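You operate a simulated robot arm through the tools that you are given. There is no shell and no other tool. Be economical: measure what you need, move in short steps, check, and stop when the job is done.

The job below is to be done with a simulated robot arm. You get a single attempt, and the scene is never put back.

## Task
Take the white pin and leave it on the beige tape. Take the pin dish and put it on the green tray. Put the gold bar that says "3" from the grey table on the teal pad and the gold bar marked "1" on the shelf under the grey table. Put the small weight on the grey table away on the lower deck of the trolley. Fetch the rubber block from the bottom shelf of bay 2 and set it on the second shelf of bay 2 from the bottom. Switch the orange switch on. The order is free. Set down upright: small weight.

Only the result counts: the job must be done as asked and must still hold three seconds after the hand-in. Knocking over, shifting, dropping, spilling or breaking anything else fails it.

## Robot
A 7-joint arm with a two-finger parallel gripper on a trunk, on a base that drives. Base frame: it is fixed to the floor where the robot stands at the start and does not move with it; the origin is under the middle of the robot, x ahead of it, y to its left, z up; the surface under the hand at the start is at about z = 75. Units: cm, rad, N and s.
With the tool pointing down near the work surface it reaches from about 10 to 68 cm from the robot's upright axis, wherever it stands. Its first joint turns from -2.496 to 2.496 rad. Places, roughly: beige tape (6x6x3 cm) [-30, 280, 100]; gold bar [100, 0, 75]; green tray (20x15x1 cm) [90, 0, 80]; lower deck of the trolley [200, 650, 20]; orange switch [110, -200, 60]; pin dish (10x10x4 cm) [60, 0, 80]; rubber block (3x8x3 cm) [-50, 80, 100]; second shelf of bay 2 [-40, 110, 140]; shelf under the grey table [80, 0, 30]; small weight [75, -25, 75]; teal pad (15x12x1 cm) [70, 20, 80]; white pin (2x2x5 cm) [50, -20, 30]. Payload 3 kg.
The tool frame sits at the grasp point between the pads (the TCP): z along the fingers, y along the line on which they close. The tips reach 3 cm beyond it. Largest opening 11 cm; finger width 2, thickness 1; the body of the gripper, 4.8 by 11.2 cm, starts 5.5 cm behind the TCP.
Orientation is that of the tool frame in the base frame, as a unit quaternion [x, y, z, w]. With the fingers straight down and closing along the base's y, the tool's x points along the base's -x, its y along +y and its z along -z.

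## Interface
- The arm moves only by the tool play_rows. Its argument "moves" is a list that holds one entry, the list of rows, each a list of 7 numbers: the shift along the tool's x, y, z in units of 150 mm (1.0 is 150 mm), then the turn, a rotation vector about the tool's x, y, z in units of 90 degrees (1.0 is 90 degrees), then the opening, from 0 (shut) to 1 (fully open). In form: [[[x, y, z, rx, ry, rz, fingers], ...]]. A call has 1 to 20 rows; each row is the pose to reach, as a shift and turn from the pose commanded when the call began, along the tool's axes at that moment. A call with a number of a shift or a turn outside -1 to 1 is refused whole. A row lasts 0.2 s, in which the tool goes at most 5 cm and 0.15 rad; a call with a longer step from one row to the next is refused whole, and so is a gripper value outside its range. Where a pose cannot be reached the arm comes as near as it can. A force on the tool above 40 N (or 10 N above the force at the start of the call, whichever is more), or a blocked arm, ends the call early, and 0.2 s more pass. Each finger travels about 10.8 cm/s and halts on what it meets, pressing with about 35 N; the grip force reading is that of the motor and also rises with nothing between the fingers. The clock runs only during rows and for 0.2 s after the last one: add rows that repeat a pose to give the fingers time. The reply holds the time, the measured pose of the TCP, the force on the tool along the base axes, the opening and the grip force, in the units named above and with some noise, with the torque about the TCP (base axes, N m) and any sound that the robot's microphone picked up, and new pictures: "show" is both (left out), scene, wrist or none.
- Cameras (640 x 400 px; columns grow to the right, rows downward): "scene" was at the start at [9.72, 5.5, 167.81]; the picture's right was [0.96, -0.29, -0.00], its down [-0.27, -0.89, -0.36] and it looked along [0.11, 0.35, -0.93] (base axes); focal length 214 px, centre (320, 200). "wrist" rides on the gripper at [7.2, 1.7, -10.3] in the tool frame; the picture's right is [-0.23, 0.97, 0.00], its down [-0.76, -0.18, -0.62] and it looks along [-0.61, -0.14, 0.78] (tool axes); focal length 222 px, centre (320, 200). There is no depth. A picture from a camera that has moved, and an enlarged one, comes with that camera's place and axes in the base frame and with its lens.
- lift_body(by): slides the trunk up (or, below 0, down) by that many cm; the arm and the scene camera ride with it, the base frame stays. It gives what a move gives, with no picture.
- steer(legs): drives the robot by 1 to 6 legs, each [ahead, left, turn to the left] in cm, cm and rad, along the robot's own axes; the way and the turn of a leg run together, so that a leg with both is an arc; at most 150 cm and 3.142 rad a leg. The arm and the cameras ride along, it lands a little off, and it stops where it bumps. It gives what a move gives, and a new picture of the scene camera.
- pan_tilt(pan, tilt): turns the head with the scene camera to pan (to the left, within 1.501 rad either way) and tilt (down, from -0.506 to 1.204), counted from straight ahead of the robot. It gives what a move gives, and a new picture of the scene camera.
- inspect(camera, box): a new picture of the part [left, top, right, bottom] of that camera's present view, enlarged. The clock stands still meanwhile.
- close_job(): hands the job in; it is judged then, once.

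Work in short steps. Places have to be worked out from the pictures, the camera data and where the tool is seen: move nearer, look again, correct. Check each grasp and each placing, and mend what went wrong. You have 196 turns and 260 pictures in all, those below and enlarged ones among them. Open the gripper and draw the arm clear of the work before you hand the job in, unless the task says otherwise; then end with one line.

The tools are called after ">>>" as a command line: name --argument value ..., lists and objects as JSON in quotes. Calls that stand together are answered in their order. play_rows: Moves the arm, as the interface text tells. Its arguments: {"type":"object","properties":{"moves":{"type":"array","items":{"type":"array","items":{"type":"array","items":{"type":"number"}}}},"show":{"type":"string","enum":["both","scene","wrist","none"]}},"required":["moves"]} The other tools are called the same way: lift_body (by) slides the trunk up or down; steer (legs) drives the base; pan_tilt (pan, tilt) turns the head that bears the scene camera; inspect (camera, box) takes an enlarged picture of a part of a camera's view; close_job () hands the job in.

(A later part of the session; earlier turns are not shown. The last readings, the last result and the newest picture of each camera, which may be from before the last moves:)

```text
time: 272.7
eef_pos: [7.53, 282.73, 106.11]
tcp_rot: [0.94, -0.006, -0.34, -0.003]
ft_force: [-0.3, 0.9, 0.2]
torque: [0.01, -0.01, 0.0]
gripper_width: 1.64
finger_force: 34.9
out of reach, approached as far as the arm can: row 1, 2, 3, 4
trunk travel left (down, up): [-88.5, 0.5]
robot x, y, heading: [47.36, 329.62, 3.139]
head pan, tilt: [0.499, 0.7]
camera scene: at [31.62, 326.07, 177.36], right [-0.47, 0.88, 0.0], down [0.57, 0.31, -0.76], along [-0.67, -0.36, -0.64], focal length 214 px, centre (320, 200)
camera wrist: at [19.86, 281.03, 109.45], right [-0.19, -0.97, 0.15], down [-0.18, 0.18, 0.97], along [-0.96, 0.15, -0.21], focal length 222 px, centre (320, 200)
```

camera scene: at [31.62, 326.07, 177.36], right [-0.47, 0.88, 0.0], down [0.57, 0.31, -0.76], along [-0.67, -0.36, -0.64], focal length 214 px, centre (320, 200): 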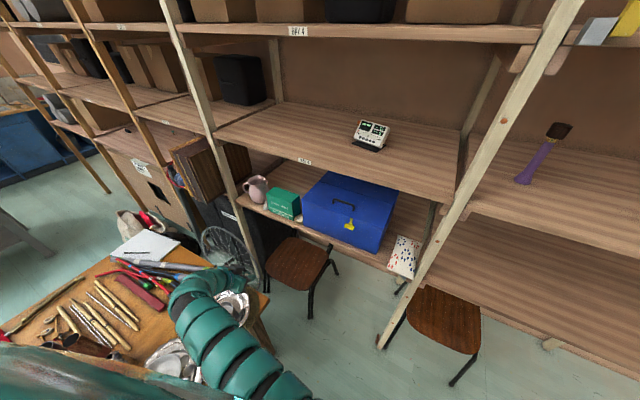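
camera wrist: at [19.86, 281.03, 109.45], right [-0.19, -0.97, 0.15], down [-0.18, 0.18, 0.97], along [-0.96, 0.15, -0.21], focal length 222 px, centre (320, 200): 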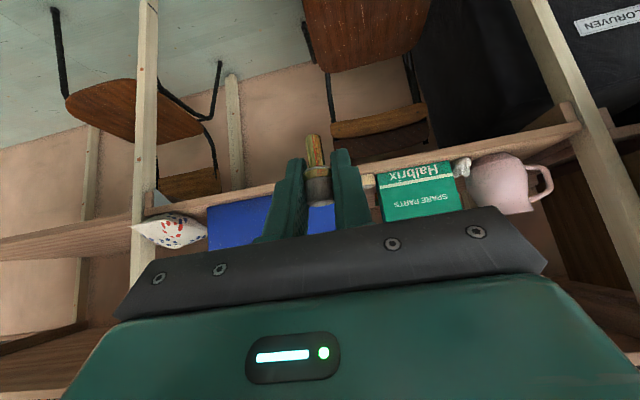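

Tape confirmed at (-35,276.5,95). Shift left 5.7 and drive ahead 26.

>>> steer --legs '[[0, 5.7, 0], [26, 0, 0]]'

>>> inspect --camera "wrist" --box '[160, 60, 480, 260]'

```text
time: 275.2
eef_pos: [-18.5, 277.16, 106.02]
tcp_rot: [0.941, -0.005, -0.34, -0.002]
ft_force: [-0.2, 0.2, 0.1]
torque: [-0.01, -0.02, 0.01]
gripper_width: 1.65
finger_force: 34.8
trunk travel left (down, up): [-88.5, 0.5]
robot x, y, heading: [20.76, 324.65, 3.138]
head pan, tilt: [0.499, 0.7]
camera scene: at [5.38, 320.51, 177.35], right [-0.48, 0.88, 0.0], down [0.57, 0.31, -0.76], along [-0.67, -0.36, -0.64], focal length 214 px, centre (320, 200)
```

scene: 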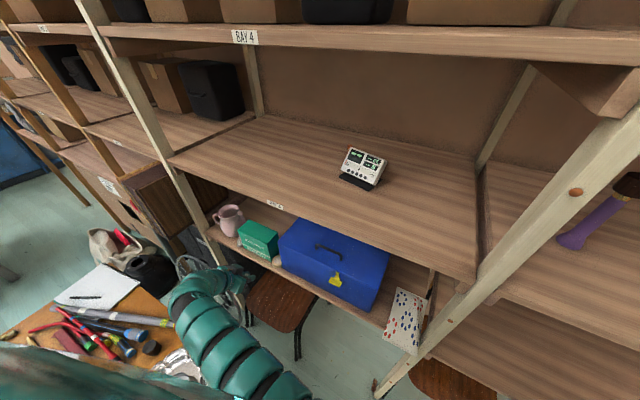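

```text
2.00 times, centred on (320, 160) of wrist
camera zoom: at [-6.25, 275.48, 109.38], right [-0.18, -0.97, 0.14], down [-0.19, 0.18, 0.97], along [-0.97, 0.15, -0.21], focal length 444 px, centre (320, 280)
```

zoom: 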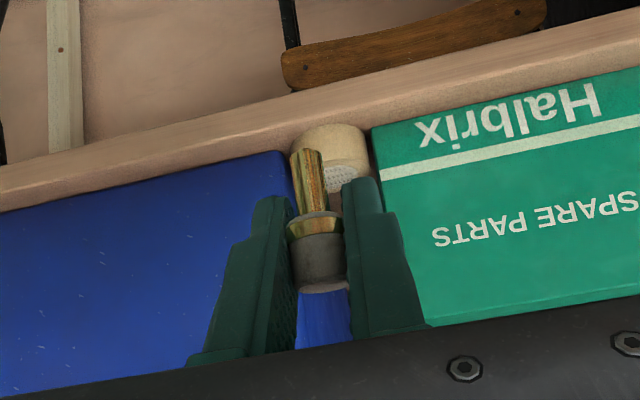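

Tape at ≈(-35.8,277.8,95.5) in a ~6 cm gap. Drive ahead 8 more, then refine with the arm.

>>> steer --legs '[[8, 0, 0]]'

>>> play_rows --moves '[[[-0.1, -0.02, 0.15, 0, 0, 0, 0], [-0.2, -0.03, 0.3, 0, 0, 0, 0], [-0.22, -0.04, 0.36, 0, 0, 0, 0], [-0.22, -0.04, 0.36, 0, 0, 0, 0]]]' --show "wrist"

>>> inspect --camera "wrist" --box '[200, 60, 440, 210]'

```text
time: 276.2
eef_pos: [-26.52, 277.29, 106.04]
tcp_rot: [0.941, -0.005, -0.339, -0.002]
ft_force: [-0.3, 0.2, -1.2]
torque: [-0.02, -0.05, 0.01]
gripper_width: 1.66
finger_force: 34.4
trunk travel left (down, up): [-88.5, 0.5]
robot x, y, heading: [12.84, 324.68, 3.142]
head pan, tilt: [0.499, 0.7]
camera scene: at [-2.63, 320.55, 177.34], right [-0.48, 0.88, 0.0], down [0.57, 0.31, -0.76], along [-0.67, -0.36, -0.65], focal length 214 px, centre (320, 200)
```

scene: 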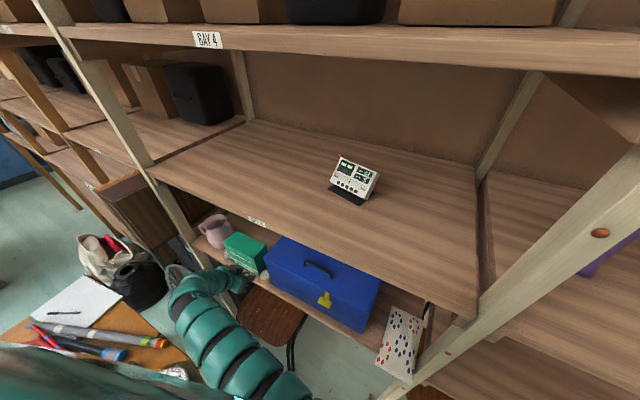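

```text
time: 277.2
eef_pos: [-32.17, 279.56, 105.95]
tcp_rot: [0.941, -0.003, -0.339, -0.001]
ft_force: [3.4, -8.1, 0.4]
torque: [-0.17, -0.09, 0.12]
gripper_width: 1.65
finger_force: 34.3
out of reach, approached as far as the arm can: row 1, 2, 3, 4
trunk travel left (down, up): [-88.5, 0.5]
robot x, y, heading: [13.29, 324.44, 3.137]
head pan, tilt: [0.499, 0.7]
camera wrist: at [-19.93, 277.83, 109.23], right [-0.18, -0.97, 0.14], down [-0.19, 0.18, 0.97], along [-0.97, 0.15, -0.21], focal length 222 px, centre (320, 200)
```

wrist: 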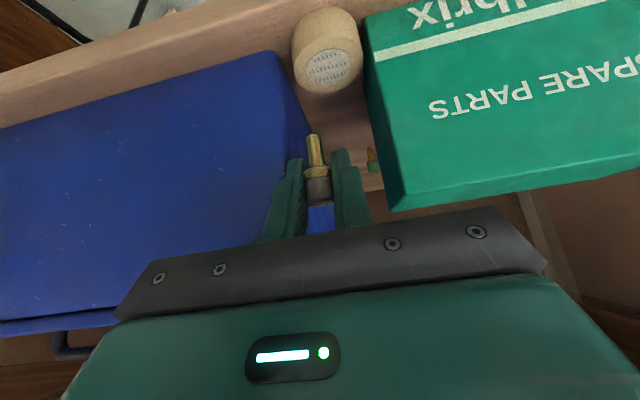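

```text
2.67 times, centred on (320, 135) of wrist
camera zoom: at [-19.93, 277.83, 109.23], right [-0.18, -0.97, 0.14], down [-0.19, 0.18, 0.97], along [-0.97, 0.15, -0.21], focal length 592 px, centre (320, 373)
```

zoom: 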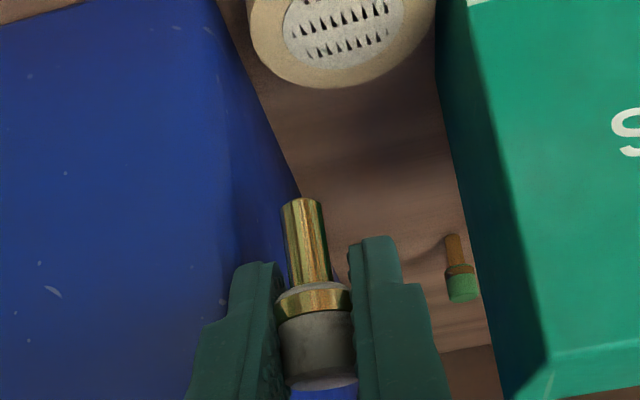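

The finger touches the blue box (8 N) because the arm hit its inner limit. Move off it toward −y first, then back the robot 6 cm for room.

>>> play_rows --moves '[[[0, 0.1, 0, 0, 0, 0, 0], [0, 0.14, 0, 0, 0, 0, 0], [0, 0.14, 0, 0, 0, 0, 0]]]' --show "none"

>>> steer --legs '[[-7, 0, 0]]'

>>> inspect --camera "wrist" --box '[160, 20, 480, 220]'

```text
time: 278.0
eef_pos: [-32.17, 278.85, 106.04]
tcp_rot: [0.941, -0.006, -0.34, -0.003]
ft_force: [-0.5, -0.3, -0.5]
torque: [0.0, -0.03, 0.02]
gripper_width: 1.63
finger_force: 34.9
out of reach, approached as far as the arm can: row 1, 2, 3
trunk travel left (down, up): [-88.5, 0.5]
robot x, y, heading: [12.84, 324.15, 3.14]
head pan, tilt: [0.499, 0.7]
```

```text
time: 279.0
eef_pos: [-25.11, 278.95, 106.13]
tcp_rot: [0.94, -0.005, -0.341, -0.002]
ft_force: [-0.2, -0.5, 1.7]
torque: [0.02, 0.06, 0.02]
gripper_width: 1.64
finger_force: 34.7
trunk travel left (down, up): [-88.5, 0.5]
robot x, y, heading: [20.36, 323.74, 3.137]
head pan, tilt: [0.499, 0.7]
camera scene: at [4.77, 320.53, 177.39], right [-0.47, 0.88, 0.0], down [0.57, 0.31, -0.77], along [-0.67, -0.36, -0.64], focal length 214 px, centre (320, 200)
```

scene: 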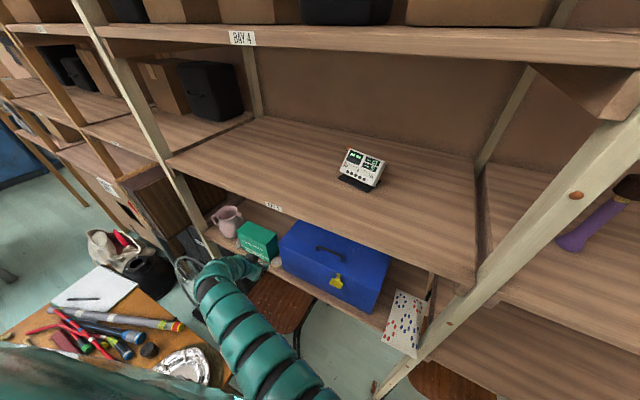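

```text
2.00 times, centred on (320, 120) of wrist
camera zoom: at [-12.94, 277.1, 109.35], right [-0.19, -0.97, 0.15], down [-0.18, 0.18, 0.97], along [-0.97, 0.15, -0.21], focal length 444 px, centre (320, 360)
```

zoom: 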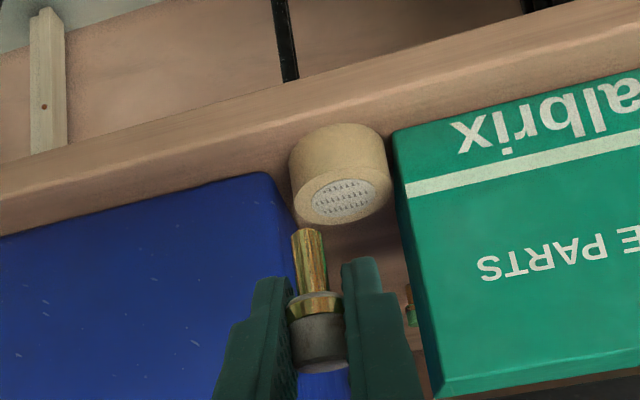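

Now with more room: move forward 6, −y 1.2, down 3.

>>> play_rows --moves '[[[-0.03, 0.08, 0.08, 0, 0, 0, 0], [-0.1, 0.08, 0.22, 0, 0, 0, 0], [-0.18, 0.08, 0.41, 0, 0, 0, 0], [-0.18, 0.08, 0.41, 0, 0, 0, 0]]]' --show "wrist"

```text
time: 280.0
eef_pos: [-25.33, 278.81, 105.99]
tcp_rot: [0.941, -0.004, -0.339, -0.001]
ft_force: [0.1, -1.0, 0.1]
torque: [-0.02, 0.01, -0.01]
gripper_width: 1.68
finger_force: 34.9
out of reach, approached as far as the arm can: row 1, 2, 3, 4
trunk travel left (down, up): [-88.5, 0.5]
robot x, y, heading: [19.65, 324.54, 3.137]
head pan, tilt: [0.499, 0.7]
camera wrist: at [-13.07, 277.09, 109.31], right [-0.19, -0.97, 0.14], down [-0.19, 0.18, 0.97], along [-0.96, 0.15, -0.21], focal length 222 px, centre (320, 200)
```

wrist: 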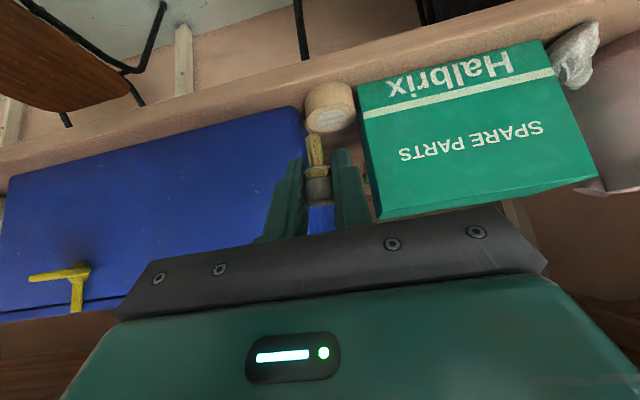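

The arm is at a joint limit, but base and trunk can do the rest: shift 1.2 left, ahead 7, lower 2.5, then check.

>>> steer --legs '[[0, 1.2, 0], [7, 0, 0]]'

>>> lift_body --by -2.5

>>> inspect --camera "wrist" --box '[200, 0, 440, 150]'

```text
time: 281.4
eef_pos: [-32.62, 277.72, 105.97]
tcp_rot: [0.941, -0.006, -0.339, -0.003]
ft_force: [0.1, 0.9, -0.7]
torque: [0.02, 0.04, 0.03]
gripper_width: 1.63
finger_force: 35.4
trunk travel left (down, up): [-88.5, 0.5]
robot x, y, heading: [12.74, 323.07, 3.142]
head pan, tilt: [0.499, 0.7]
camera scene: at [-2.79, 319.32, 177.34], right [-0.47, 0.88, 0.0], down [0.57, 0.31, -0.76], along [-0.67, -0.36, -0.65], focal length 214 px, centre (320, 200)
```

scene: 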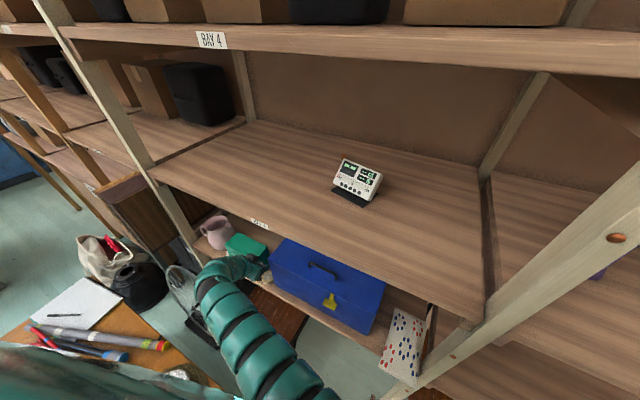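

```text
time: 282.1
eef_pos: [-32.29, 277.79, 103.5]
tcp_rot: [0.941, -0.006, -0.339, -0.002]
ft_force: [1.0, -0.3, 0.3]
torque: [-0.01, -0.02, 0.0]
gripper_width: 1.66
finger_force: 34.7
trunk travel left (down, up): [-86.0, 3.0]
robot x, y, heading: [12.79, 323.15, 3.134]
head pan, tilt: [0.499, 0.7]
```

```text
2.67 times, centred on (320, 75) of wrist
camera zoom: at [-20.2, 275.97, 106.83], right [-0.19, -0.97, 0.15], down [-0.18, 0.18, 0.97], along [-0.96, 0.15, -0.21], focal length 592 px, centre (320, 533)
```

zoom: 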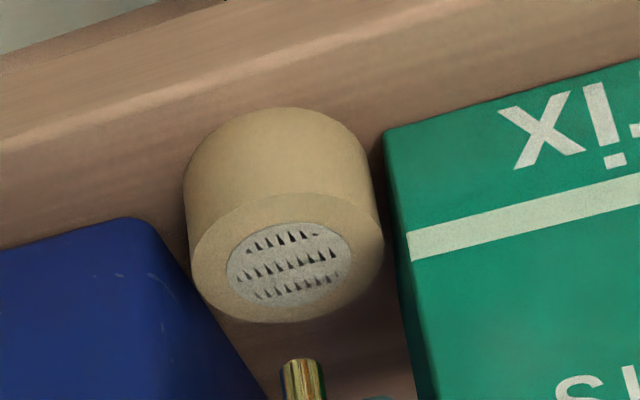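

Tape centre (-35.1,278); pin sits ~0.9 ahead of the TCP. Go 1.9 ahead, then lower gradually.

>>> steer --legs '[[1.9, 0, 0]]'

>>> lift_body --by -3

>>> inspect --camera "wrist" --box '[200, 0, 440, 150]'

```text
time: 282.9
eef_pos: [-34.46, 277.71, 103.5]
tcp_rot: [0.941, -0.005, -0.339, -0.002]
ft_force: [-0.4, 0.3, -0.3]
torque: [0.02, -0.01, 0.0]
gripper_width: 1.65
finger_force: 35.4
trunk travel left (down, up): [-86.0, 3.0]
robot x, y, heading: [11.06, 323.08, 3.137]
head pan, tilt: [0.499, 0.7]
camera scene: at [-4.61, 319.39, 174.85], right [-0.47, 0.88, 0.0], down [0.57, 0.31, -0.76], along [-0.67, -0.36, -0.64], focal length 214 px, centre (320, 200)
```

scene: 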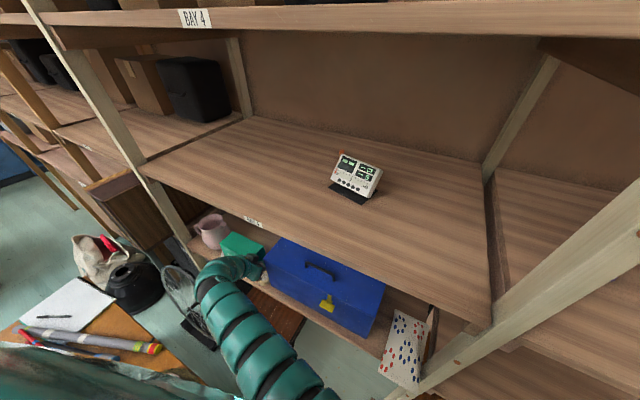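

```text
time: 283.6
eef_pos: [-34.44, 277.79, 100.48]
tcp_rot: [0.941, -0.005, -0.339, -0.002]
ft_force: [0.6, -0.4, 0.7]
torque: [0.0, 0.0, -0.01]
gripper_width: 1.66
finger_force: 35.1
trunk travel left (down, up): [-83.0, 6.0]
robot x, y, heading: [10.98, 323.49, 3.132]
head pan, tilt: [0.499, 0.7]
```

```text
2.67 times, centred on (320, 75) of wrist
camera zoom: at [-22.13, 275.97, 103.83], right [-0.19, -0.97, 0.15], down [-0.18, 0.18, 0.97], along [-0.96, 0.15, -0.21], focal length 592 px, centre (320, 533)
```

zoom: 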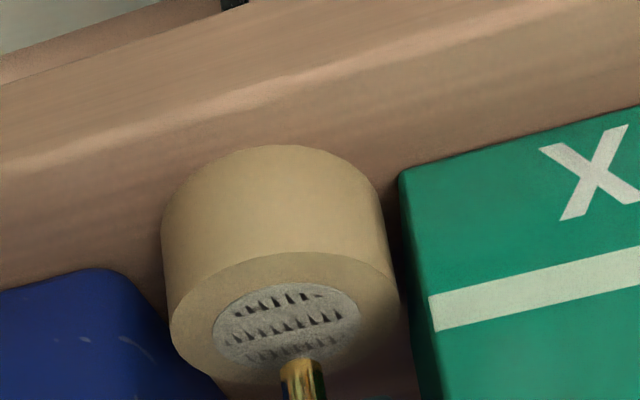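

Pin will land near the disc's centre. Lower 0.9, then in small steps until contact.

>>> lift_body --by -0.8

>>> lift_body --by -0.3

>>> inspect --camera "wrist" --box '[200, 0, 440, 150]'

```text
time: 284.2
eef_pos: [-34.49, 277.83, 99.73]
tcp_rot: [0.941, -0.007, -0.34, -0.002]
ft_force: [0.7, 0.7, 3.3]
torque: [0.04, -0.04, -0.01]
gripper_width: 1.66
finger_force: 35.3
trunk travel left (down, up): [-82.2, 6.8]
robot x, y, heading: [10.75, 322.83, 3.133]
head pan, tilt: [0.499, 0.7]
```

```text
time: 284.7
eef_pos: [-34.39, 277.72, 99.66]
tcp_rot: [0.94, -0.006, -0.342, 0.0]
ft_force: [-1.1, -0.4, 20.3]
torque: [0.03, 0.05, 0.0]
gripper_width: 1.66
finger_force: 34.5
trunk travel left (down, up): [-81.9, 7.1]
robot x, y, heading: [10.82, 323.24, 3.139]
head pan, tilt: [0.499, 0.7]
```

```text
2.67 times, centred on (320, 75) of wrist
camera zoom: at [-22.16, 276.0, 102.99], right [-0.19, -0.97, 0.15], down [-0.18, 0.18, 0.97], along [-0.97, 0.15, -0.21], focal length 592 px, centre (320, 533)
```

zoom: 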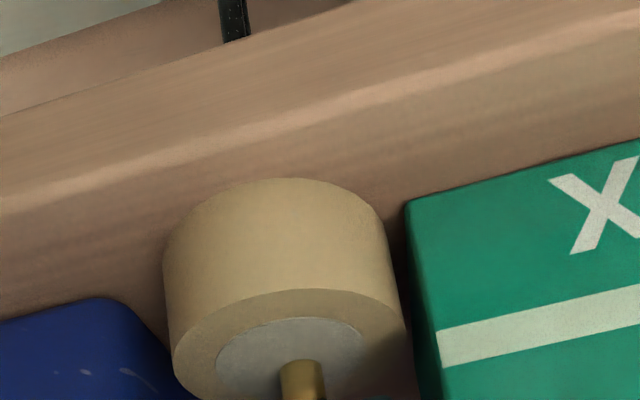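

Firm contact. Ease up 0.25, then open slightly (to ~2.7 cm), and check.

>>> lift_body --by 0.25

>>> play_rows --moves '[[[0, 0, 0, 0, 0, 0, 0.18], [0, 0, 0, 0, 0, 0, 0.22], [0, 0, 0, 0, 0, 0, 0.25], [0, 0, 0, 0, 0, 0, 0.25]]]' --show "wrist"

```text
time: 285.2
eef_pos: [-34.35, 277.85, 99.7]
tcp_rot: [0.94, -0.005, -0.34, -0.001]
ft_force: [-2.6, -2.3, 15.0]
torque: [-0.1, 0.12, 0.04]
gripper_width: 1.64
finger_force: 35.0
trunk travel left (down, up): [-82.1, 6.9]
robot x, y, heading: [10.95, 323.33, 3.137]
head pan, tilt: [0.499, 0.7]
```

```text
time: 286.2
eef_pos: [-34.4, 277.76, 99.65]
tcp_rot: [0.941, -0.005, -0.339, -0.002]
ft_force: [0.3, 0.6, 0.8]
torque: [0.01, 0.0, 0.02]
gripper_width: 2.73
finger_force: 0.1
trunk travel left (down, up): [-82.1, 6.9]
robot x, y, heading: [10.77, 323.31, 3.138]
head pan, tilt: [0.499, 0.7]
camera wrist: at [-22.18, 275.99, 102.94], right [-0.19, -0.97, 0.14], down [-0.19, 0.18, 0.97], along [-0.96, 0.15, -0.21], focal length 222 px, centre (320, 200)
```

wrist: 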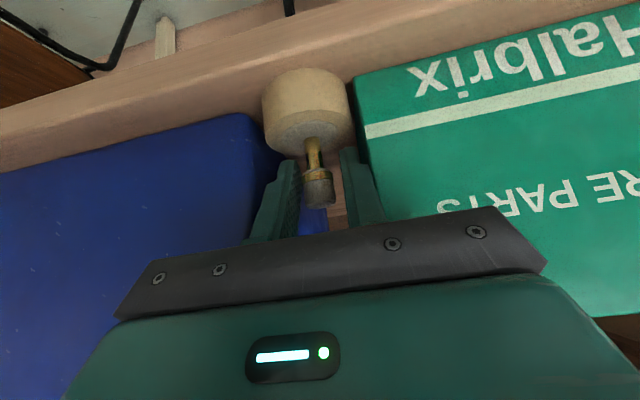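

The pin stands on the tape, fingers clear. Rise 6, back 30 and check.

>>> lift_body --by 6

>>> steer --legs '[[-30, 0, 0]]'

>>> inspect --camera "scene" --box '[230, 180, 390, 280]'

```text
time: 287.2
eef_pos: [-34.48, 277.75, 105.57]
tcp_rot: [0.941, -0.006, -0.34, -0.002]
ft_force: [-0.2, 0.5, 0.1]
torque: [0.0, 0.02, -0.04]
gripper_width: 2.77
finger_force: 0.0
trunk travel left (down, up): [-88.1, 0.9]
robot x, y, heading: [11.12, 323.29, 3.13]
head pan, tilt: [0.499, 0.7]
```

```text
time: 289.3
eef_pos: [-4.41, 277.5, 105.77]
tcp_rot: [0.94, -0.003, -0.34, -0.001]
ft_force: [1.0, 0.8, 0.5]
torque: [0.02, 0.0, -0.01]
gripper_width: 2.73
finger_force: 0.1
trunk travel left (down, up): [-88.1, 0.9]
robot x, y, heading: [40.67, 322.94, 3.142]
head pan, tilt: [0.499, 0.7]
camera scene: at [25.4, 319.22, 177.03], right [-0.48, 0.88, 0.0], down [0.57, 0.31, -0.77], along [-0.67, -0.37, -0.64], focal length 214 px, centre (320, 200)
```

scene: 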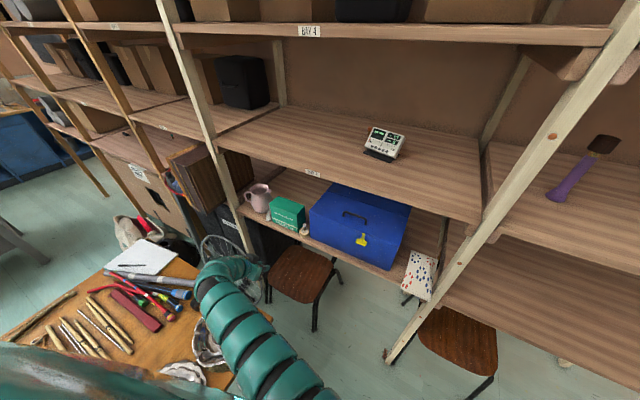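

```text
4.00 times, centred on (310, 230) of scene
camera zoom: at [25.4, 319.22, 177.03], right [-0.48, 0.88, 0.0], down [0.57, 0.31, -0.77], along [-0.67, -0.37, -0.64], focal length 858 px, centre (360, 80)
```

zoom: 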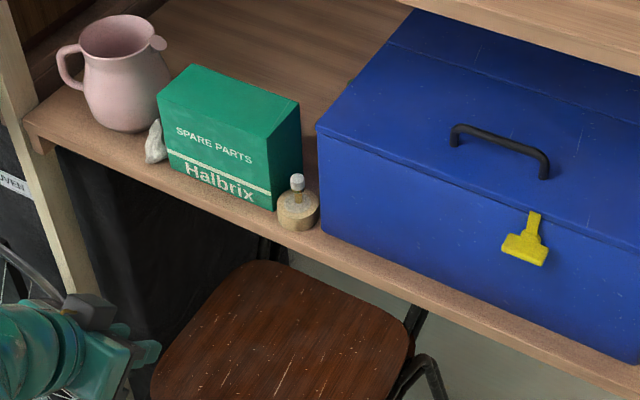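

Pin stands firmly on the tape. Now to bay 2 for the rubber block: retrace around the wooden table into the aisle.

>>> steer --legs '[[0, -50, 0], [-150, 0, 0], [-14, 0, 0], [0, 150, 0], [0, 113, 0], [140, 0, 0]]'

>>> pan_tilt --pan 0.3 --tilt 0.5

```text
time: 319.2
eef_pos: [25.75, 58.4, 105.63]
tcp_rot: [0.941, 0.004, -0.34, 0.001]
ft_force: [-0.9, 0.2, -0.7]
torque: [0.03, -0.03, 0.01]
gripper_width: 2.75
finger_force: 0.2
trunk travel left (down, up): [-88.1, 0.9]
robot x, y, heading: [70.17, 104.96, -3.122]
head pan, tilt: [0.499, 0.7]
camera scene: at [54.65, 100.8, 177.01], right [-0.49, 0.87, 0.0], down [0.56, 0.32, -0.76], along [-0.66, -0.38, -0.64], focal length 214 px, centre (320, 200)
```

scene: 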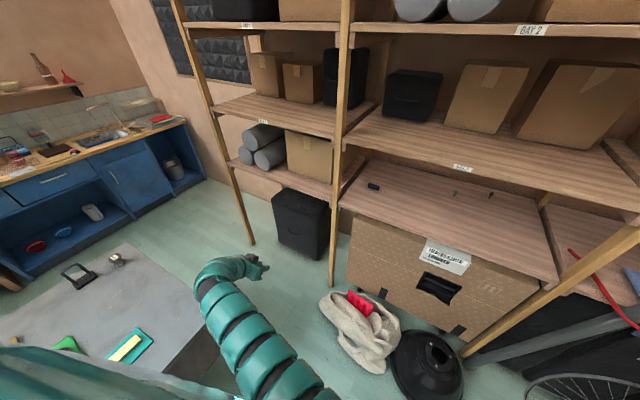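

```text
time: 319.9
eef_pos: [25.67, 58.49, 105.59]
tcp_rot: [0.941, 0.005, -0.339, 0.002]
ft_force: [0.0, 0.5, -0.4]
torque: [0.01, 0.02, -0.02]
gripper_width: 2.73
finger_force: 0.1
trunk travel left (down, up): [-88.1, 0.9]
robot x, y, heading: [70.35, 104.93, -3.126]
head pan, tilt: [0.3, 0.499]
camera scene: at [53.44, 102.15, 178.78], right [-0.31, 0.95, 0.0], down [0.46, 0.15, -0.88], along [-0.83, -0.28, -0.48], focal length 214 px, centre (320, 200)
```

scene: 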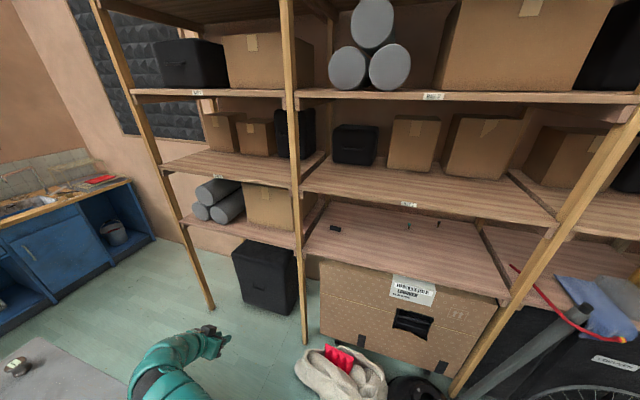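

Zoom on the block from this view.

>>> inspect --camera "scene" --box '[290, 150, 450, 250]'

>>> inspect --camera "wrist" --box '[0, 0, 640, 400]'

```text
4.00 times, centred on (370, 200) of scene
camera zoom: at [53.44, 102.15, 178.78], right [-0.31, 0.95, 0.0], down [0.46, 0.15, -0.88], along [-0.83, -0.28, -0.48], focal length 858 px, centre (120, 200)
```

zoom: 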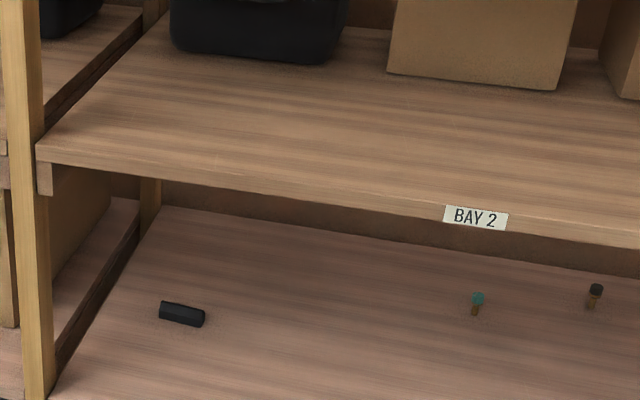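

```text
1.00 times, centred on (320, 200) of wrist (not enlarged: the box is as wide or as high as the picture)
camera zoom: at [38.02, 56.98, 108.97], right [-0.16, -0.98, 0.15], down [-0.19, 0.18, 0.97], along [-0.97, 0.13, -0.21], focal length 222 px, centre (320, 200)
```

zoom: 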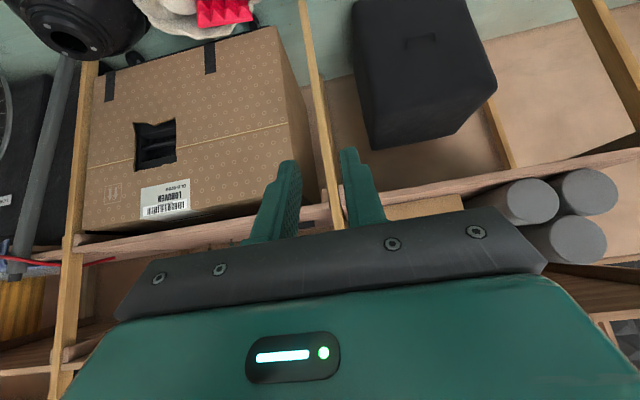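

Block ≈(-53,76.6,~98); a bag on the floor limits where I can stand, so I'll stand at ≈(5,50) turned to heading ≈1.9, with the tool yawed 71° left. Yaw the tool first, here.

>>> play_rows --moves '[[[0, 0, 0, -0.056, 0, -0.0675, 0.5], [0, 0, 0, -0.112, 0, -0.135, 0.7], [0, 0, 0, -0.168, 0, -0.2025, 0.9], [0, 0, 0, -0.224, 0, -0.27, 1], [0, 0, 0, -0.28, 0, -0.3375, 1], [0, 0, 0, -0.337, 0, -0.405, 1], [0, 0, 0, -0.393, 0, -0.4725, 1], [0, 0, 0, -0.449, 0, -0.54, 1], [0, 0, 0, -0.505, 0, -0.6075, 1]]]' --show "none"

>>> play_rows --moves '[[[0, 0, 0, 0, -0.06, 0, 1], [0, 0, 0, 0, -0.115, 0, 1], [0, 0, 0, 0, -0.115, 0, 1]]]' --show "none"

```text
time: 321.9
eef_pos: [25.75, 58.43, 105.69]
tcp_rot: [0.814, 0.469, -0.295, 0.171]
ft_force: [0.4, -0.3, -0.5]
torque: [0.02, 0.02, 0.02]
gripper_width: 10.99
finger_force: 0.1
out of reach, approached as far as the arm can: row 8, 9
trunk travel left (down, up): [-88.1, 0.9]
robot x, y, heading: [70.05, 104.93, -3.124]
head pan, tilt: [0.3, 0.499]
```

```text
time: 322.8
eef_pos: [25.77, 58.49, 105.69]
tcp_rot: [0.785, 0.453, -0.366, 0.212]
ft_force: [0.1, -0.3, -0.4]
torque: [0.03, -0.04, -0.03]
gripper_width: 11.01
finger_force: 0.1
trunk travel left (down, up): [-88.1, 0.9]
robot x, y, heading: [69.42, 105.11, -3.122]
head pan, tilt: [0.3, 0.499]
```

Tool now points 59° left of the heading, tilt 50°. Turn the robot to heading ≈2.11 and move to about (40,85) for a look.

>>> steer --legs '[[0, 0, -1.048], [-1.9, 35.7, 0]]'

>>> inspect --camera "wrist" --box '[0, 0, 640, 400]'

>>> pan_tilt --pan 0.9 --tilt 0.6

```text
time: 327.8
eef_pos: [-22.24, 101.84, 105.58]
tcp_rot: [0.906, -0.011, -0.424, -0.005]
ft_force: [-1.1, -0.4, -0.4]
torque: [-0.03, 0.01, -0.01]
gripper_width: 11.01
finger_force: 0.1
trunk travel left (down, up): [-88.1, 0.9]
robot x, y, heading: [40.29, 85.74, 2.089]
head pan, tilt: [0.3, 0.499]
camera scene: at [29.31, 98.89, 178.79], right [0.68, 0.73, 0.0], down [0.35, -0.33, -0.88], along [-0.64, 0.6, -0.48], focal length 214 px, centre (320, 200)
```

scene: 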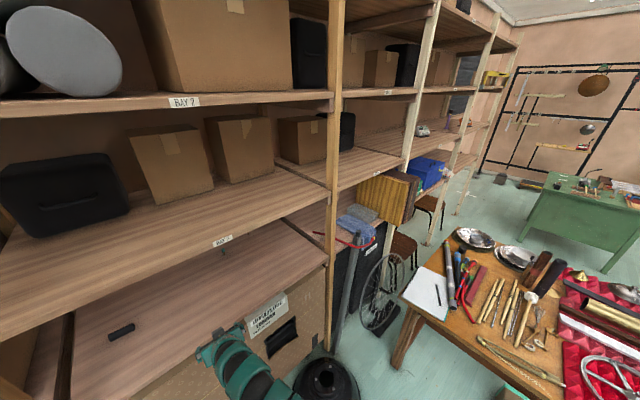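

```text
1.00 times, centred on (320, 200) of wrist (not enlarged: the box is as wide or as high as the picture)
camera zoom: at [-9.58, 100.01, 106.7], right [-0.17, -0.97, 0.17], down [-0.01, 0.18, 0.98], along [-0.99, 0.16, -0.04], focal length 222 px, centre (320, 200)
```

zoom: 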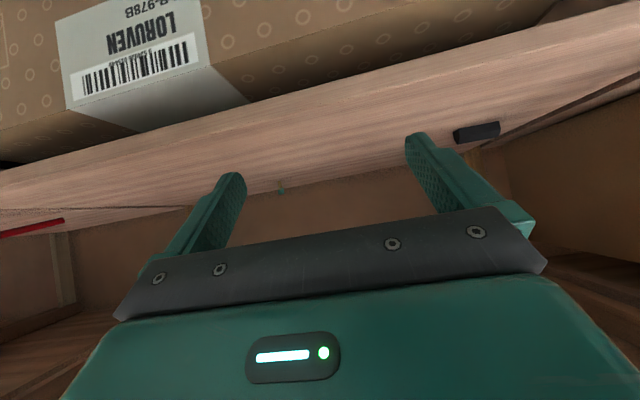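

```text
time: 328.8
eef_pos: [-22.08, 101.98, 105.66]
tcp_rot: [0.906, -0.01, -0.423, -0.004]
ft_force: [-0.2, -0.1, 0.5]
torque: [0.0, 0.01, -0.02]
gripper_width: 10.99
finger_force: 0.1
trunk travel left (down, up): [-88.1, 0.9]
robot x, y, heading: [40.25, 85.54, 2.093]
head pan, tilt: [0.901, 0.6]
camera scene: at [27.31, 94.07, 177.88], right [0.15, 0.99, 0.0], down [0.56, -0.08, -0.83], along [-0.82, 0.12, -0.56], focal length 214 px, centre (320, 200)
```

scene: 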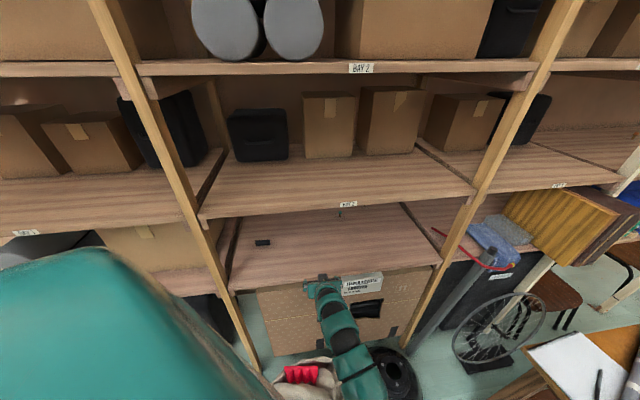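

Block fixed at (-55.4,75.9), shelf top z≈96, second shelf z≈137. Lower 2.6 and move diagonally in to (13,55).

>>> lift_body --by -2.4

>>> steer --legs '[[-13, 38.8, 0]]'

>>> inspect --camera "wrist" --box '[0, 0, 640, 400]'

```text
time: 329.4
eef_pos: [-22.04, 101.92, 103.29]
tcp_rot: [0.906, -0.011, -0.423, -0.006]
ft_force: [0.4, -0.3, -0.1]
torque: [0.0, -0.02, -0.02]
gripper_width: 11.0
finger_force: 0.0
trunk travel left (down, up): [-85.7, 3.3]
robot x, y, heading: [40.03, 85.67, 2.097]
head pan, tilt: [0.901, 0.6]
```

```text
time: 331.3
eef_pos: [-38.83, 83.69, 103.19]
tcp_rot: [0.907, -0.012, -0.421, -0.008]
ft_force: [-0.3, -0.8, 0.3]
torque: [0.07, -0.03, -0.05]
gripper_width: 11.0
finger_force: 0.2
trunk travel left (down, up): [-85.7, 3.3]
robot x, y, heading: [23.48, 67.66, 2.085]
head pan, tilt: [0.901, 0.6]
stopped in leg 1: the robot was blocked; the commanded pose is now the measured one
camera scene: at [10.35, 75.21, 175.47], right [0.15, 0.99, 0.0], down [0.56, -0.08, -0.82], along [-0.81, 0.13, -0.57], focal length 214 px, centre (320, 200)
```

scene: 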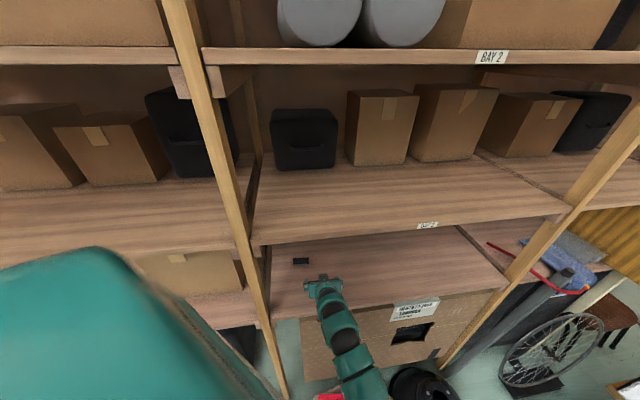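

```text
1.00 times, centred on (320, 200) of wrist (not enlarged: the box is as wide or as high as the picture)
camera zoom: at [-26.24, 81.75, 104.24], right [-0.18, -0.97, 0.17], down [-0.01, 0.17, 0.98], along [-0.98, 0.17, -0.04], focal length 222 px, centre (320, 200)
```

zoom: 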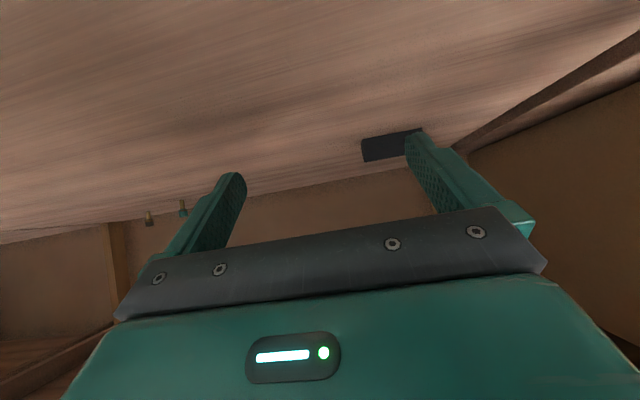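

Blocked — probably the bag/table corner; the bag is bigger than I judged. The right stand is in the lane south of the bag, (8,45), facing +y with the arm to the left. Retreat, turn to face +y.

>>> steer --legs '[[6.9, -22.9, 0], [2.7, -36, 0], [0, 0, -0.514]]'

>>> pan_tilt --pan 1.4 --tilt 0.7

```text
time: 336.4
eef_pos: [23.46, 149.31, 103.29]
tcp_rot: [0.873, -0.244, -0.407, -0.115]
ft_force: [-0.3, -0.8, -0.1]
torque: [-0.02, -0.02, 0.0]
gripper_width: 11.04
finger_force: 0.1
trunk travel left (down, up): [-85.7, 3.3]
robot x, y, heading: [69.35, 104.0, 1.568]
head pan, tilt: [0.901, 0.6]
camera scene: at [62.25, 117.84, 175.48], right [0.62, 0.78, 0.0], down [0.44, -0.35, -0.83], along [-0.65, 0.51, -0.56], focal length 214 px, centre (320, 200)
```

scene: 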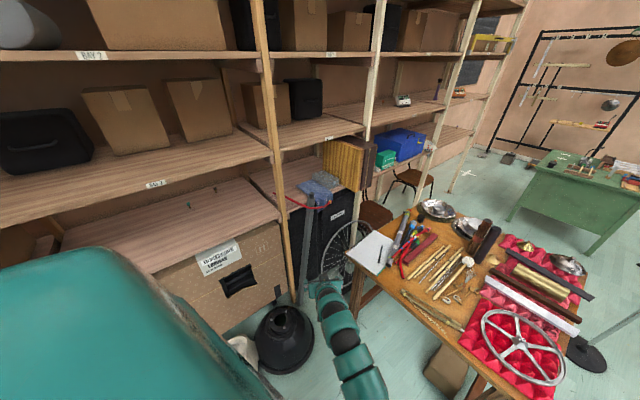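

```text
time: 337.3
eef_pos: [23.38, 149.21, 103.28]
tcp_rot: [0.873, -0.244, -0.407, -0.114]
ft_force: [0.0, 0.7, 0.1]
torque: [0.02, 0.0, -0.02]
gripper_width: 10.98
finger_force: 0.2
trunk travel left (down, up): [-85.7, 3.3]
robot x, y, heading: [69.22, 103.8, 1.576]
head pan, tilt: [1.4, 0.7]
camera scene: at [60.79, 113.81, 174.62], right [0.17, 0.99, 0.0], down [0.63, -0.11, -0.77], along [-0.75, 0.13, -0.64], focal length 214 px, centre (320, 200)
```

scene: 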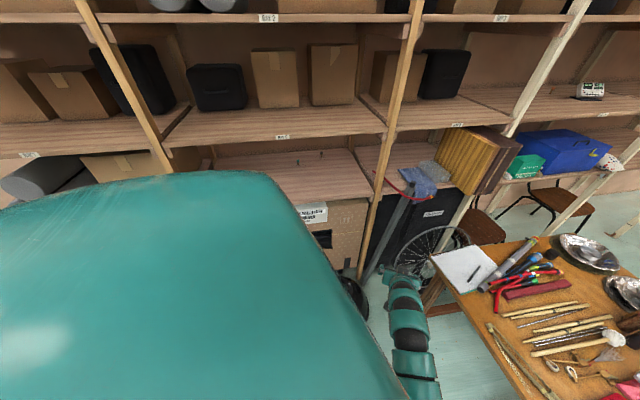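

Swing the arm right/forward so it stays within the lane width, then drive round the table to the lane's south end.

>>> play_rows --moves '[[[0.08, -0.24, -0.095, 0, 0, 0, 1], [0.16, -0.48, -0.19, 0, 0, 0, 1], [0.24, -0.72, -0.285, 0, 0, 0, 1]]]' --show "none"

>>> play_rows --moves '[[[0.08, -0.24, -0.095, 0, 0, 0, 1], [0.16, -0.48, -0.19, 0, 0, 0, 1], [0.24, -0.72, -0.285, 0, 0, 0, 1], [0.24, -0.72, -0.285, 0, 0, 0, 1]]]' --show "none"

>>> steer --legs '[[0, -96, 0], [-150, 0, 0], [-64, 0, 0], [0, 150, 0], [0, 7, 0]]'

```text
time: 338.1
eef_pos: [33.28, 156.1, 102.96]
tcp_rot: [0.873, -0.244, -0.408, -0.113]
ft_force: [0.9, -0.7, -0.6]
torque: [0.0, -0.04, 0.0]
gripper_width: 10.99
finger_force: 0.2
out of reach, approached as far as the arm can: row 3
trunk travel left (down, up): [-85.7, 3.3]
robot x, y, heading: [69.19, 104.23, 1.571]
head pan, tilt: [1.4, 0.7]
```

```text
time: 339.1
eef_pos: [38.38, 160.13, 101.62]
tcp_rot: [0.873, -0.243, -0.408, -0.114]
ft_force: [-0.2, 0.3, -0.3]
torque: [-0.01, 0.01, 0.0]
gripper_width: 11.01
finger_force: 0.1
out of reach, approached as far as the arm can: row 1, 2, 3, 4
trunk travel left (down, up): [-85.7, 3.3]
robot x, y, heading: [69.01, 104.48, 1.569]
head pan, tilt: [1.4, 0.7]
```

```text
time: 362.1
eef_pos: [-27.45, -46.73, 101.53]
tcp_rot: [0.867, -0.262, -0.405, -0.123]
ft_force: [-0.3, 0.6, -0.2]
torque: [0.01, 0.04, 0.0]
gripper_width: 10.98
finger_force: 0.0
trunk travel left (down, up): [-85.7, 3.3]
robot x, y, heading: [0.75, -104.28, 1.525]
head pan, tilt: [1.4, 0.7]
camera scene: at [-7.22, -94.17, 174.6], right [0.21, 0.98, 0.0], down [0.63, -0.14, -0.76], along [-0.75, 0.16, -0.65], focal length 214 px, centre (320, 200)
```

scene: 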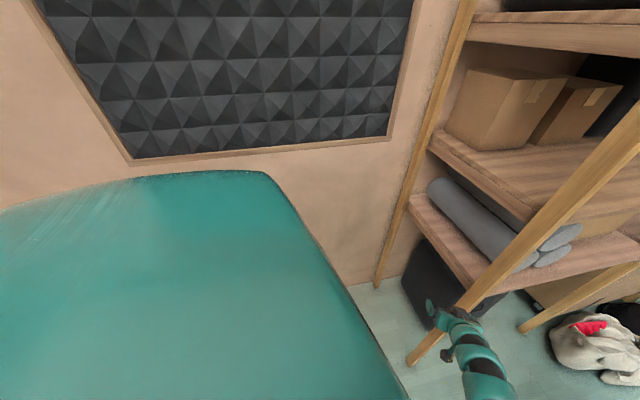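

Too near the rack post for comfort: narrow the fingers, straighten, shift right 10, then go up the lane partway.

>>> play_rows --moves '[[[0, 0, 0, 0, 0, 0, 0.6], [0, 0, 0, 0, 0, 0, 0.2], [0, 0, 0, 0, 0, 0, 0.2], [0, 0, 0, 0, 0, 0, 0.2]]]' --show "none"

>>> steer --legs '[[0, 0, 0.046], [0, -9.5, 0]]'

```text
time: 363.1
eef_pos: [-27.34, -46.9, 101.59]
tcp_rot: [0.867, -0.264, -0.405, -0.124]
ft_force: [-1.4, 0.1, -0.2]
torque: [0.0, -0.02, 0.02]
gripper_width: 2.22
finger_force: 0.0
trunk travel left (down, up): [-85.7, 3.3]
robot x, y, heading: [0.87, -104.41, 1.525]
head pan, tilt: [1.4, 0.7]
```

```text
time: 364.7
eef_pos: [-20.36, -48.16, 101.79]
tcp_rot: [0.872, -0.244, -0.408, -0.114]
ft_force: [1.2, 0.0, 0.0]
torque: [-0.02, 0.02, 0.01]
gripper_width: 2.18
finger_force: 0.1
trunk travel left (down, up): [-85.7, 3.3]
robot x, y, heading: [10.49, -104.31, 1.567]
head pan, tilt: [1.4, 0.7]
camera scene: at [2.16, -94.54, 174.62], right [0.17, 0.99, 0.0], down [0.63, -0.11, -0.77], along [-0.75, 0.13, -0.64], focal length 214 px, centre (320, 200)
```

scene: 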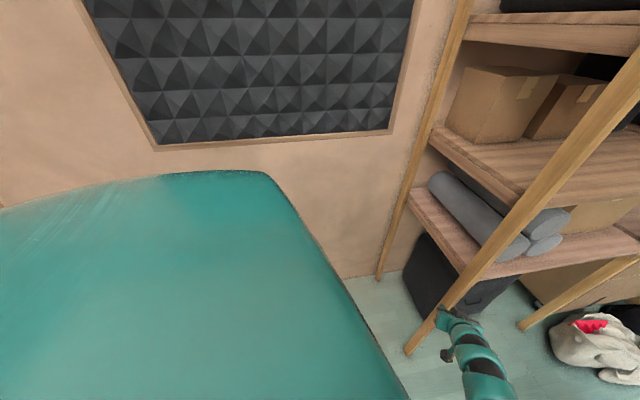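

Drive up the lane to y≈30 and view ahead-left.

>>> steer --legs '[[134, 0, 0]]'

>>> pan_tilt --pan 0.6 --tilt 0.95

```text
time: 371.4
eef_pos: [-22.67, 84.99, 101.59]
tcp_rot: [0.875, -0.236, -0.409, -0.11]
ft_force: [0.1, -0.3, -0.1]
torque: [0.04, -0.01, -0.03]
gripper_width: 2.18
finger_force: 0.1
trunk travel left (down, up): [-85.7, 3.3]
robot x, y, heading: [8.9, 29.85, 1.589]
head pan, tilt: [1.4, 0.7]
camera scene: at [0.55, 38.92, 174.61], right [0.15, 0.99, 0.0], down [0.64, -0.1, -0.76], along [-0.76, 0.12, -0.64], focal length 214 px, centre (320, 200)
```

scene: 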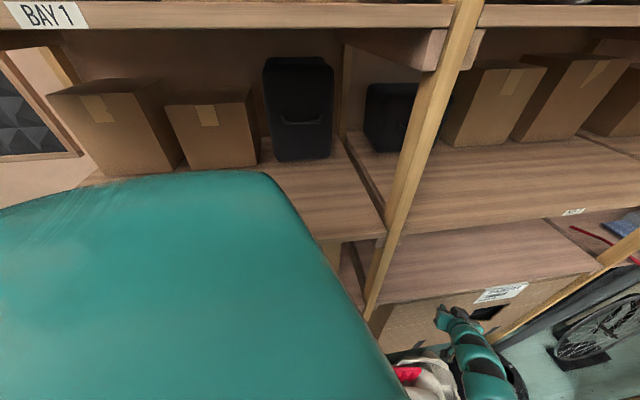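

```text
time: 372.5
eef_pos: [-22.67, 84.9, 101.52]
tcp_rot: [0.874, -0.237, -0.408, -0.112]
ft_force: [0.1, 0.2, -0.5]
torque: [0.01, -0.02, 0.02]
gripper_width: 2.19
finger_force: 0.1
trunk travel left (down, up): [-85.7, 3.3]
robot x, y, heading: [8.69, 29.18, 1.588]
head pan, tilt: [0.6, 0.949]
camera scene: at [4.72, 43.51, 172.64], right [0.81, 0.58, 0.0], down [0.47, -0.66, -0.58], along [-0.34, 0.47, -0.81], focal length 214 px, centre (320, 200)
```

scene: 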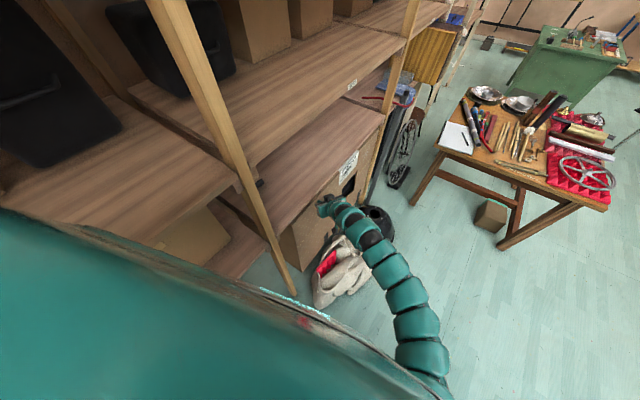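

Bag's near edge is at y≈68 (x≈-9), so I can stand at about (2,37). Raise 1.5 and go there; rotate the tool 30° left to point straight into the shelf, opening fingers.

>>> lift_body --by 2

>>> steer --legs '[[8, 6.5, 0]]'

>>> play_rows --moves '[[[0, 0, 0, -0.066, 0, -0.055, 0.5], [0, 0, 0, -0.132, 0, -0.11, 0.8], [0, 0, 0, -0.198, 0, -0.165, 1], [0, 0, 0, -0.26, 0, -0.218, 1], [0, 0, 0, -0.26, 0, -0.218, 1]]]' --show "wrist"

```text
time: 373.1
eef_pos: [-22.71, 84.95, 103.54]
tcp_rot: [0.875, -0.237, -0.408, -0.11]
ft_force: [-0.5, 0.8, 0.2]
torque: [0.03, 0.05, 0.02]
gripper_width: 2.2
finger_force: 0.0
trunk travel left (down, up): [-87.7, 1.3]
robot x, y, heading: [9.29, 29.42, 1.589]
head pan, tilt: [0.6, 0.949]
```

```text
time: 374.3
eef_pos: [-29.73, 92.98, 103.58]
tcp_rot: [0.875, -0.236, -0.408, -0.11]
ft_force: [-0.4, 0.0, -0.1]
torque: [0.01, -0.02, 0.02]
gripper_width: 2.18
finger_force: 0.0
trunk travel left (down, up): [-87.7, 1.3]
robot x, y, heading: [2.26, 37.82, 1.596]
head pan, tilt: [0.6, 0.949]
camera scene: at [-2.19, 51.57, 174.62], right [0.81, 0.58, 0.0], down [0.47, -0.66, -0.58], along [-0.34, 0.47, -0.81], focal length 214 px, centre (320, 200)
```

scene: 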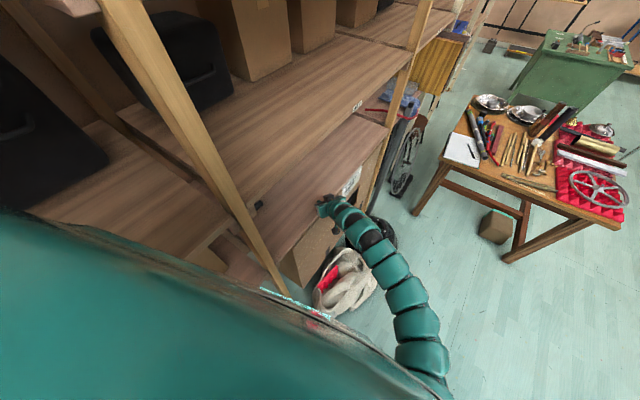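

```text
time: 375.5
eef_pos: [-29.58, 92.82, 103.58]
tcp_rot: [0.875, -0.236, -0.409, -0.111]
ft_force: [0.3, 0.6, 0.1]
torque: [0.01, 0.02, -0.01]
gripper_width: 10.98
finger_force: 0.0
out of reach, approached as far as the arm can: row 1, 2, 3, 4, 5
trunk travel left (down, up): [-87.7, 1.3]
robot x, y, heading: [2.12, 37.39, 1.588]
head pan, tilt: [0.6, 0.949]
camera wrist: at [-19.47, 85.12, 104.69], right [-0.62, -0.77, 0.17], down [0.08, 0.16, 0.98], along [-0.78, 0.62, -0.04], focal length 222 px, centre (320, 200)
```

wrist: 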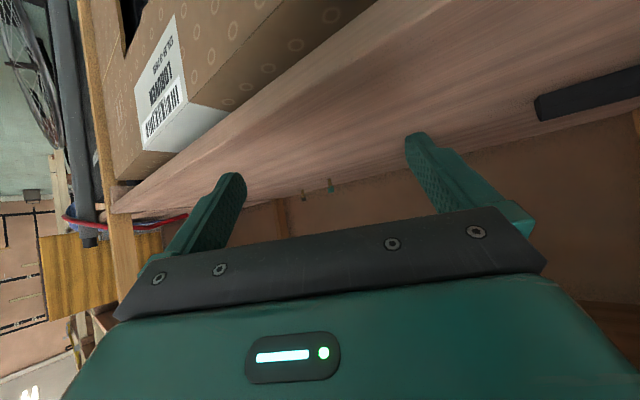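

Yaw limited here; it will free as the hand swings left. Move (-12,-8) while yawing 12°.

>>> play_rows --moves '[[[-0.068, 0.216, 0.081, -0.02, 0, -0.017, 1], [-0.136, 0.432, 0.162, -0.045, 0, -0.038, 1], [-0.203, 0.648, 0.243, -0.075, 0, -0.062, 1], [-0.271, 0.865, 0.324, -0.102, 0, -0.0855, 1], [-0.271, 0.865, 0.324, -0.102, 0, -0.0855, 1]]]' --show "none"

```text
time: 376.7
eef_pos: [-36.77, 85.1, 105.31]
tcp_rot: [0.889, -0.175, -0.415, -0.082]
ft_force: [-0.1, -0.4, 0.2]
torque: [0.01, -0.02, -0.01]
gripper_width: 10.99
finger_force: 0.0
out of reach, approached as far as the arm can: row 1, 2, 3, 4, 5
trunk travel left (down, up): [-87.7, 1.3]
robot x, y, heading: [2.23, 37.33, 1.59]
head pan, tilt: [0.6, 0.949]
```

Continue inward with more yaw.

>>> play_rows --moves '[[[-0.058, 0.178, 0.138, -0.028, 0, -0.024, 1], [-0.116, 0.356, 0.276, -0.056, 0, -0.048, 1], [-0.175, 0.535, 0.414, -0.085, 0, -0.0714, 1], [-0.175, 0.535, 0.414, -0.085, 0, -0.0714, 1]]]' --show "wrist"

```text
time: 377.7
eef_pos: [-42.49, 78.92, 106.3]
tcp_rot: [0.889, -0.134, -0.433, -0.065]
ft_force: [-0.1, -0.6, -0.4]
torque: [-0.03, -0.01, -0.04]
gripper_width: 10.98
finger_force: 0.1
out of reach, approached as far as the arm can: row 1, 2, 3, 4
trunk travel left (down, up): [-87.7, 1.3]
robot x, y, heading: [1.94, 37.34, 1.593]
head pan, tilt: [0.6, 0.949]
camera wrist: at [-30.86, 73.63, 107.0], right [-0.42, -0.89, 0.18], down [0.07, 0.16, 0.98], along [-0.9, 0.43, 0.0], focal length 222 px, centre (320, 200)
```

wrist: 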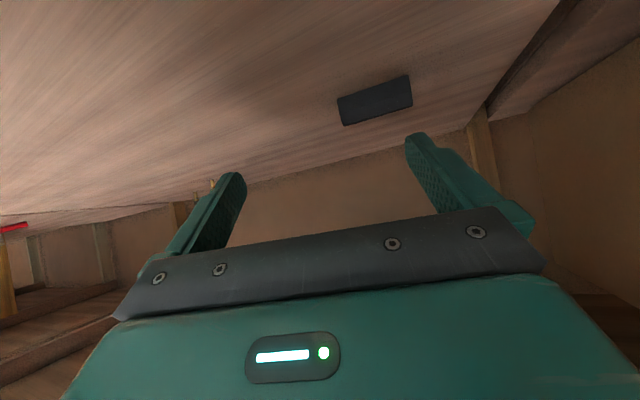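

Try pure translation (−12,−3) without rotation.

>>> play_rows --moves '[[[-0.15, 0.08, 0.18, 0, 0, 0, 1], [-0.3, 0.16, 0.36, 0, 0, 0, 1], [-0.44, 0.25, 0.54, 0, 0, 0, 1], [-0.44, 0.25, 0.54, 0, 0, 0, 1]]]' --show "none"

```text
time: 378.7
eef_pos: [-45.45, 77.24, 109.66]
tcp_rot: [0.889, -0.134, -0.432, -0.065]
ft_force: [-0.3, -0.1, -0.4]
torque: [0.0, -0.01, 0.0]
gripper_width: 10.99
finger_force: 0.1
out of reach, approached as far as the arm can: row 1, 2, 3, 4
trunk travel left (down, up): [-87.7, 1.3]
robot x, y, heading: [2.19, 37.21, 1.594]
head pan, tilt: [0.6, 0.949]
```

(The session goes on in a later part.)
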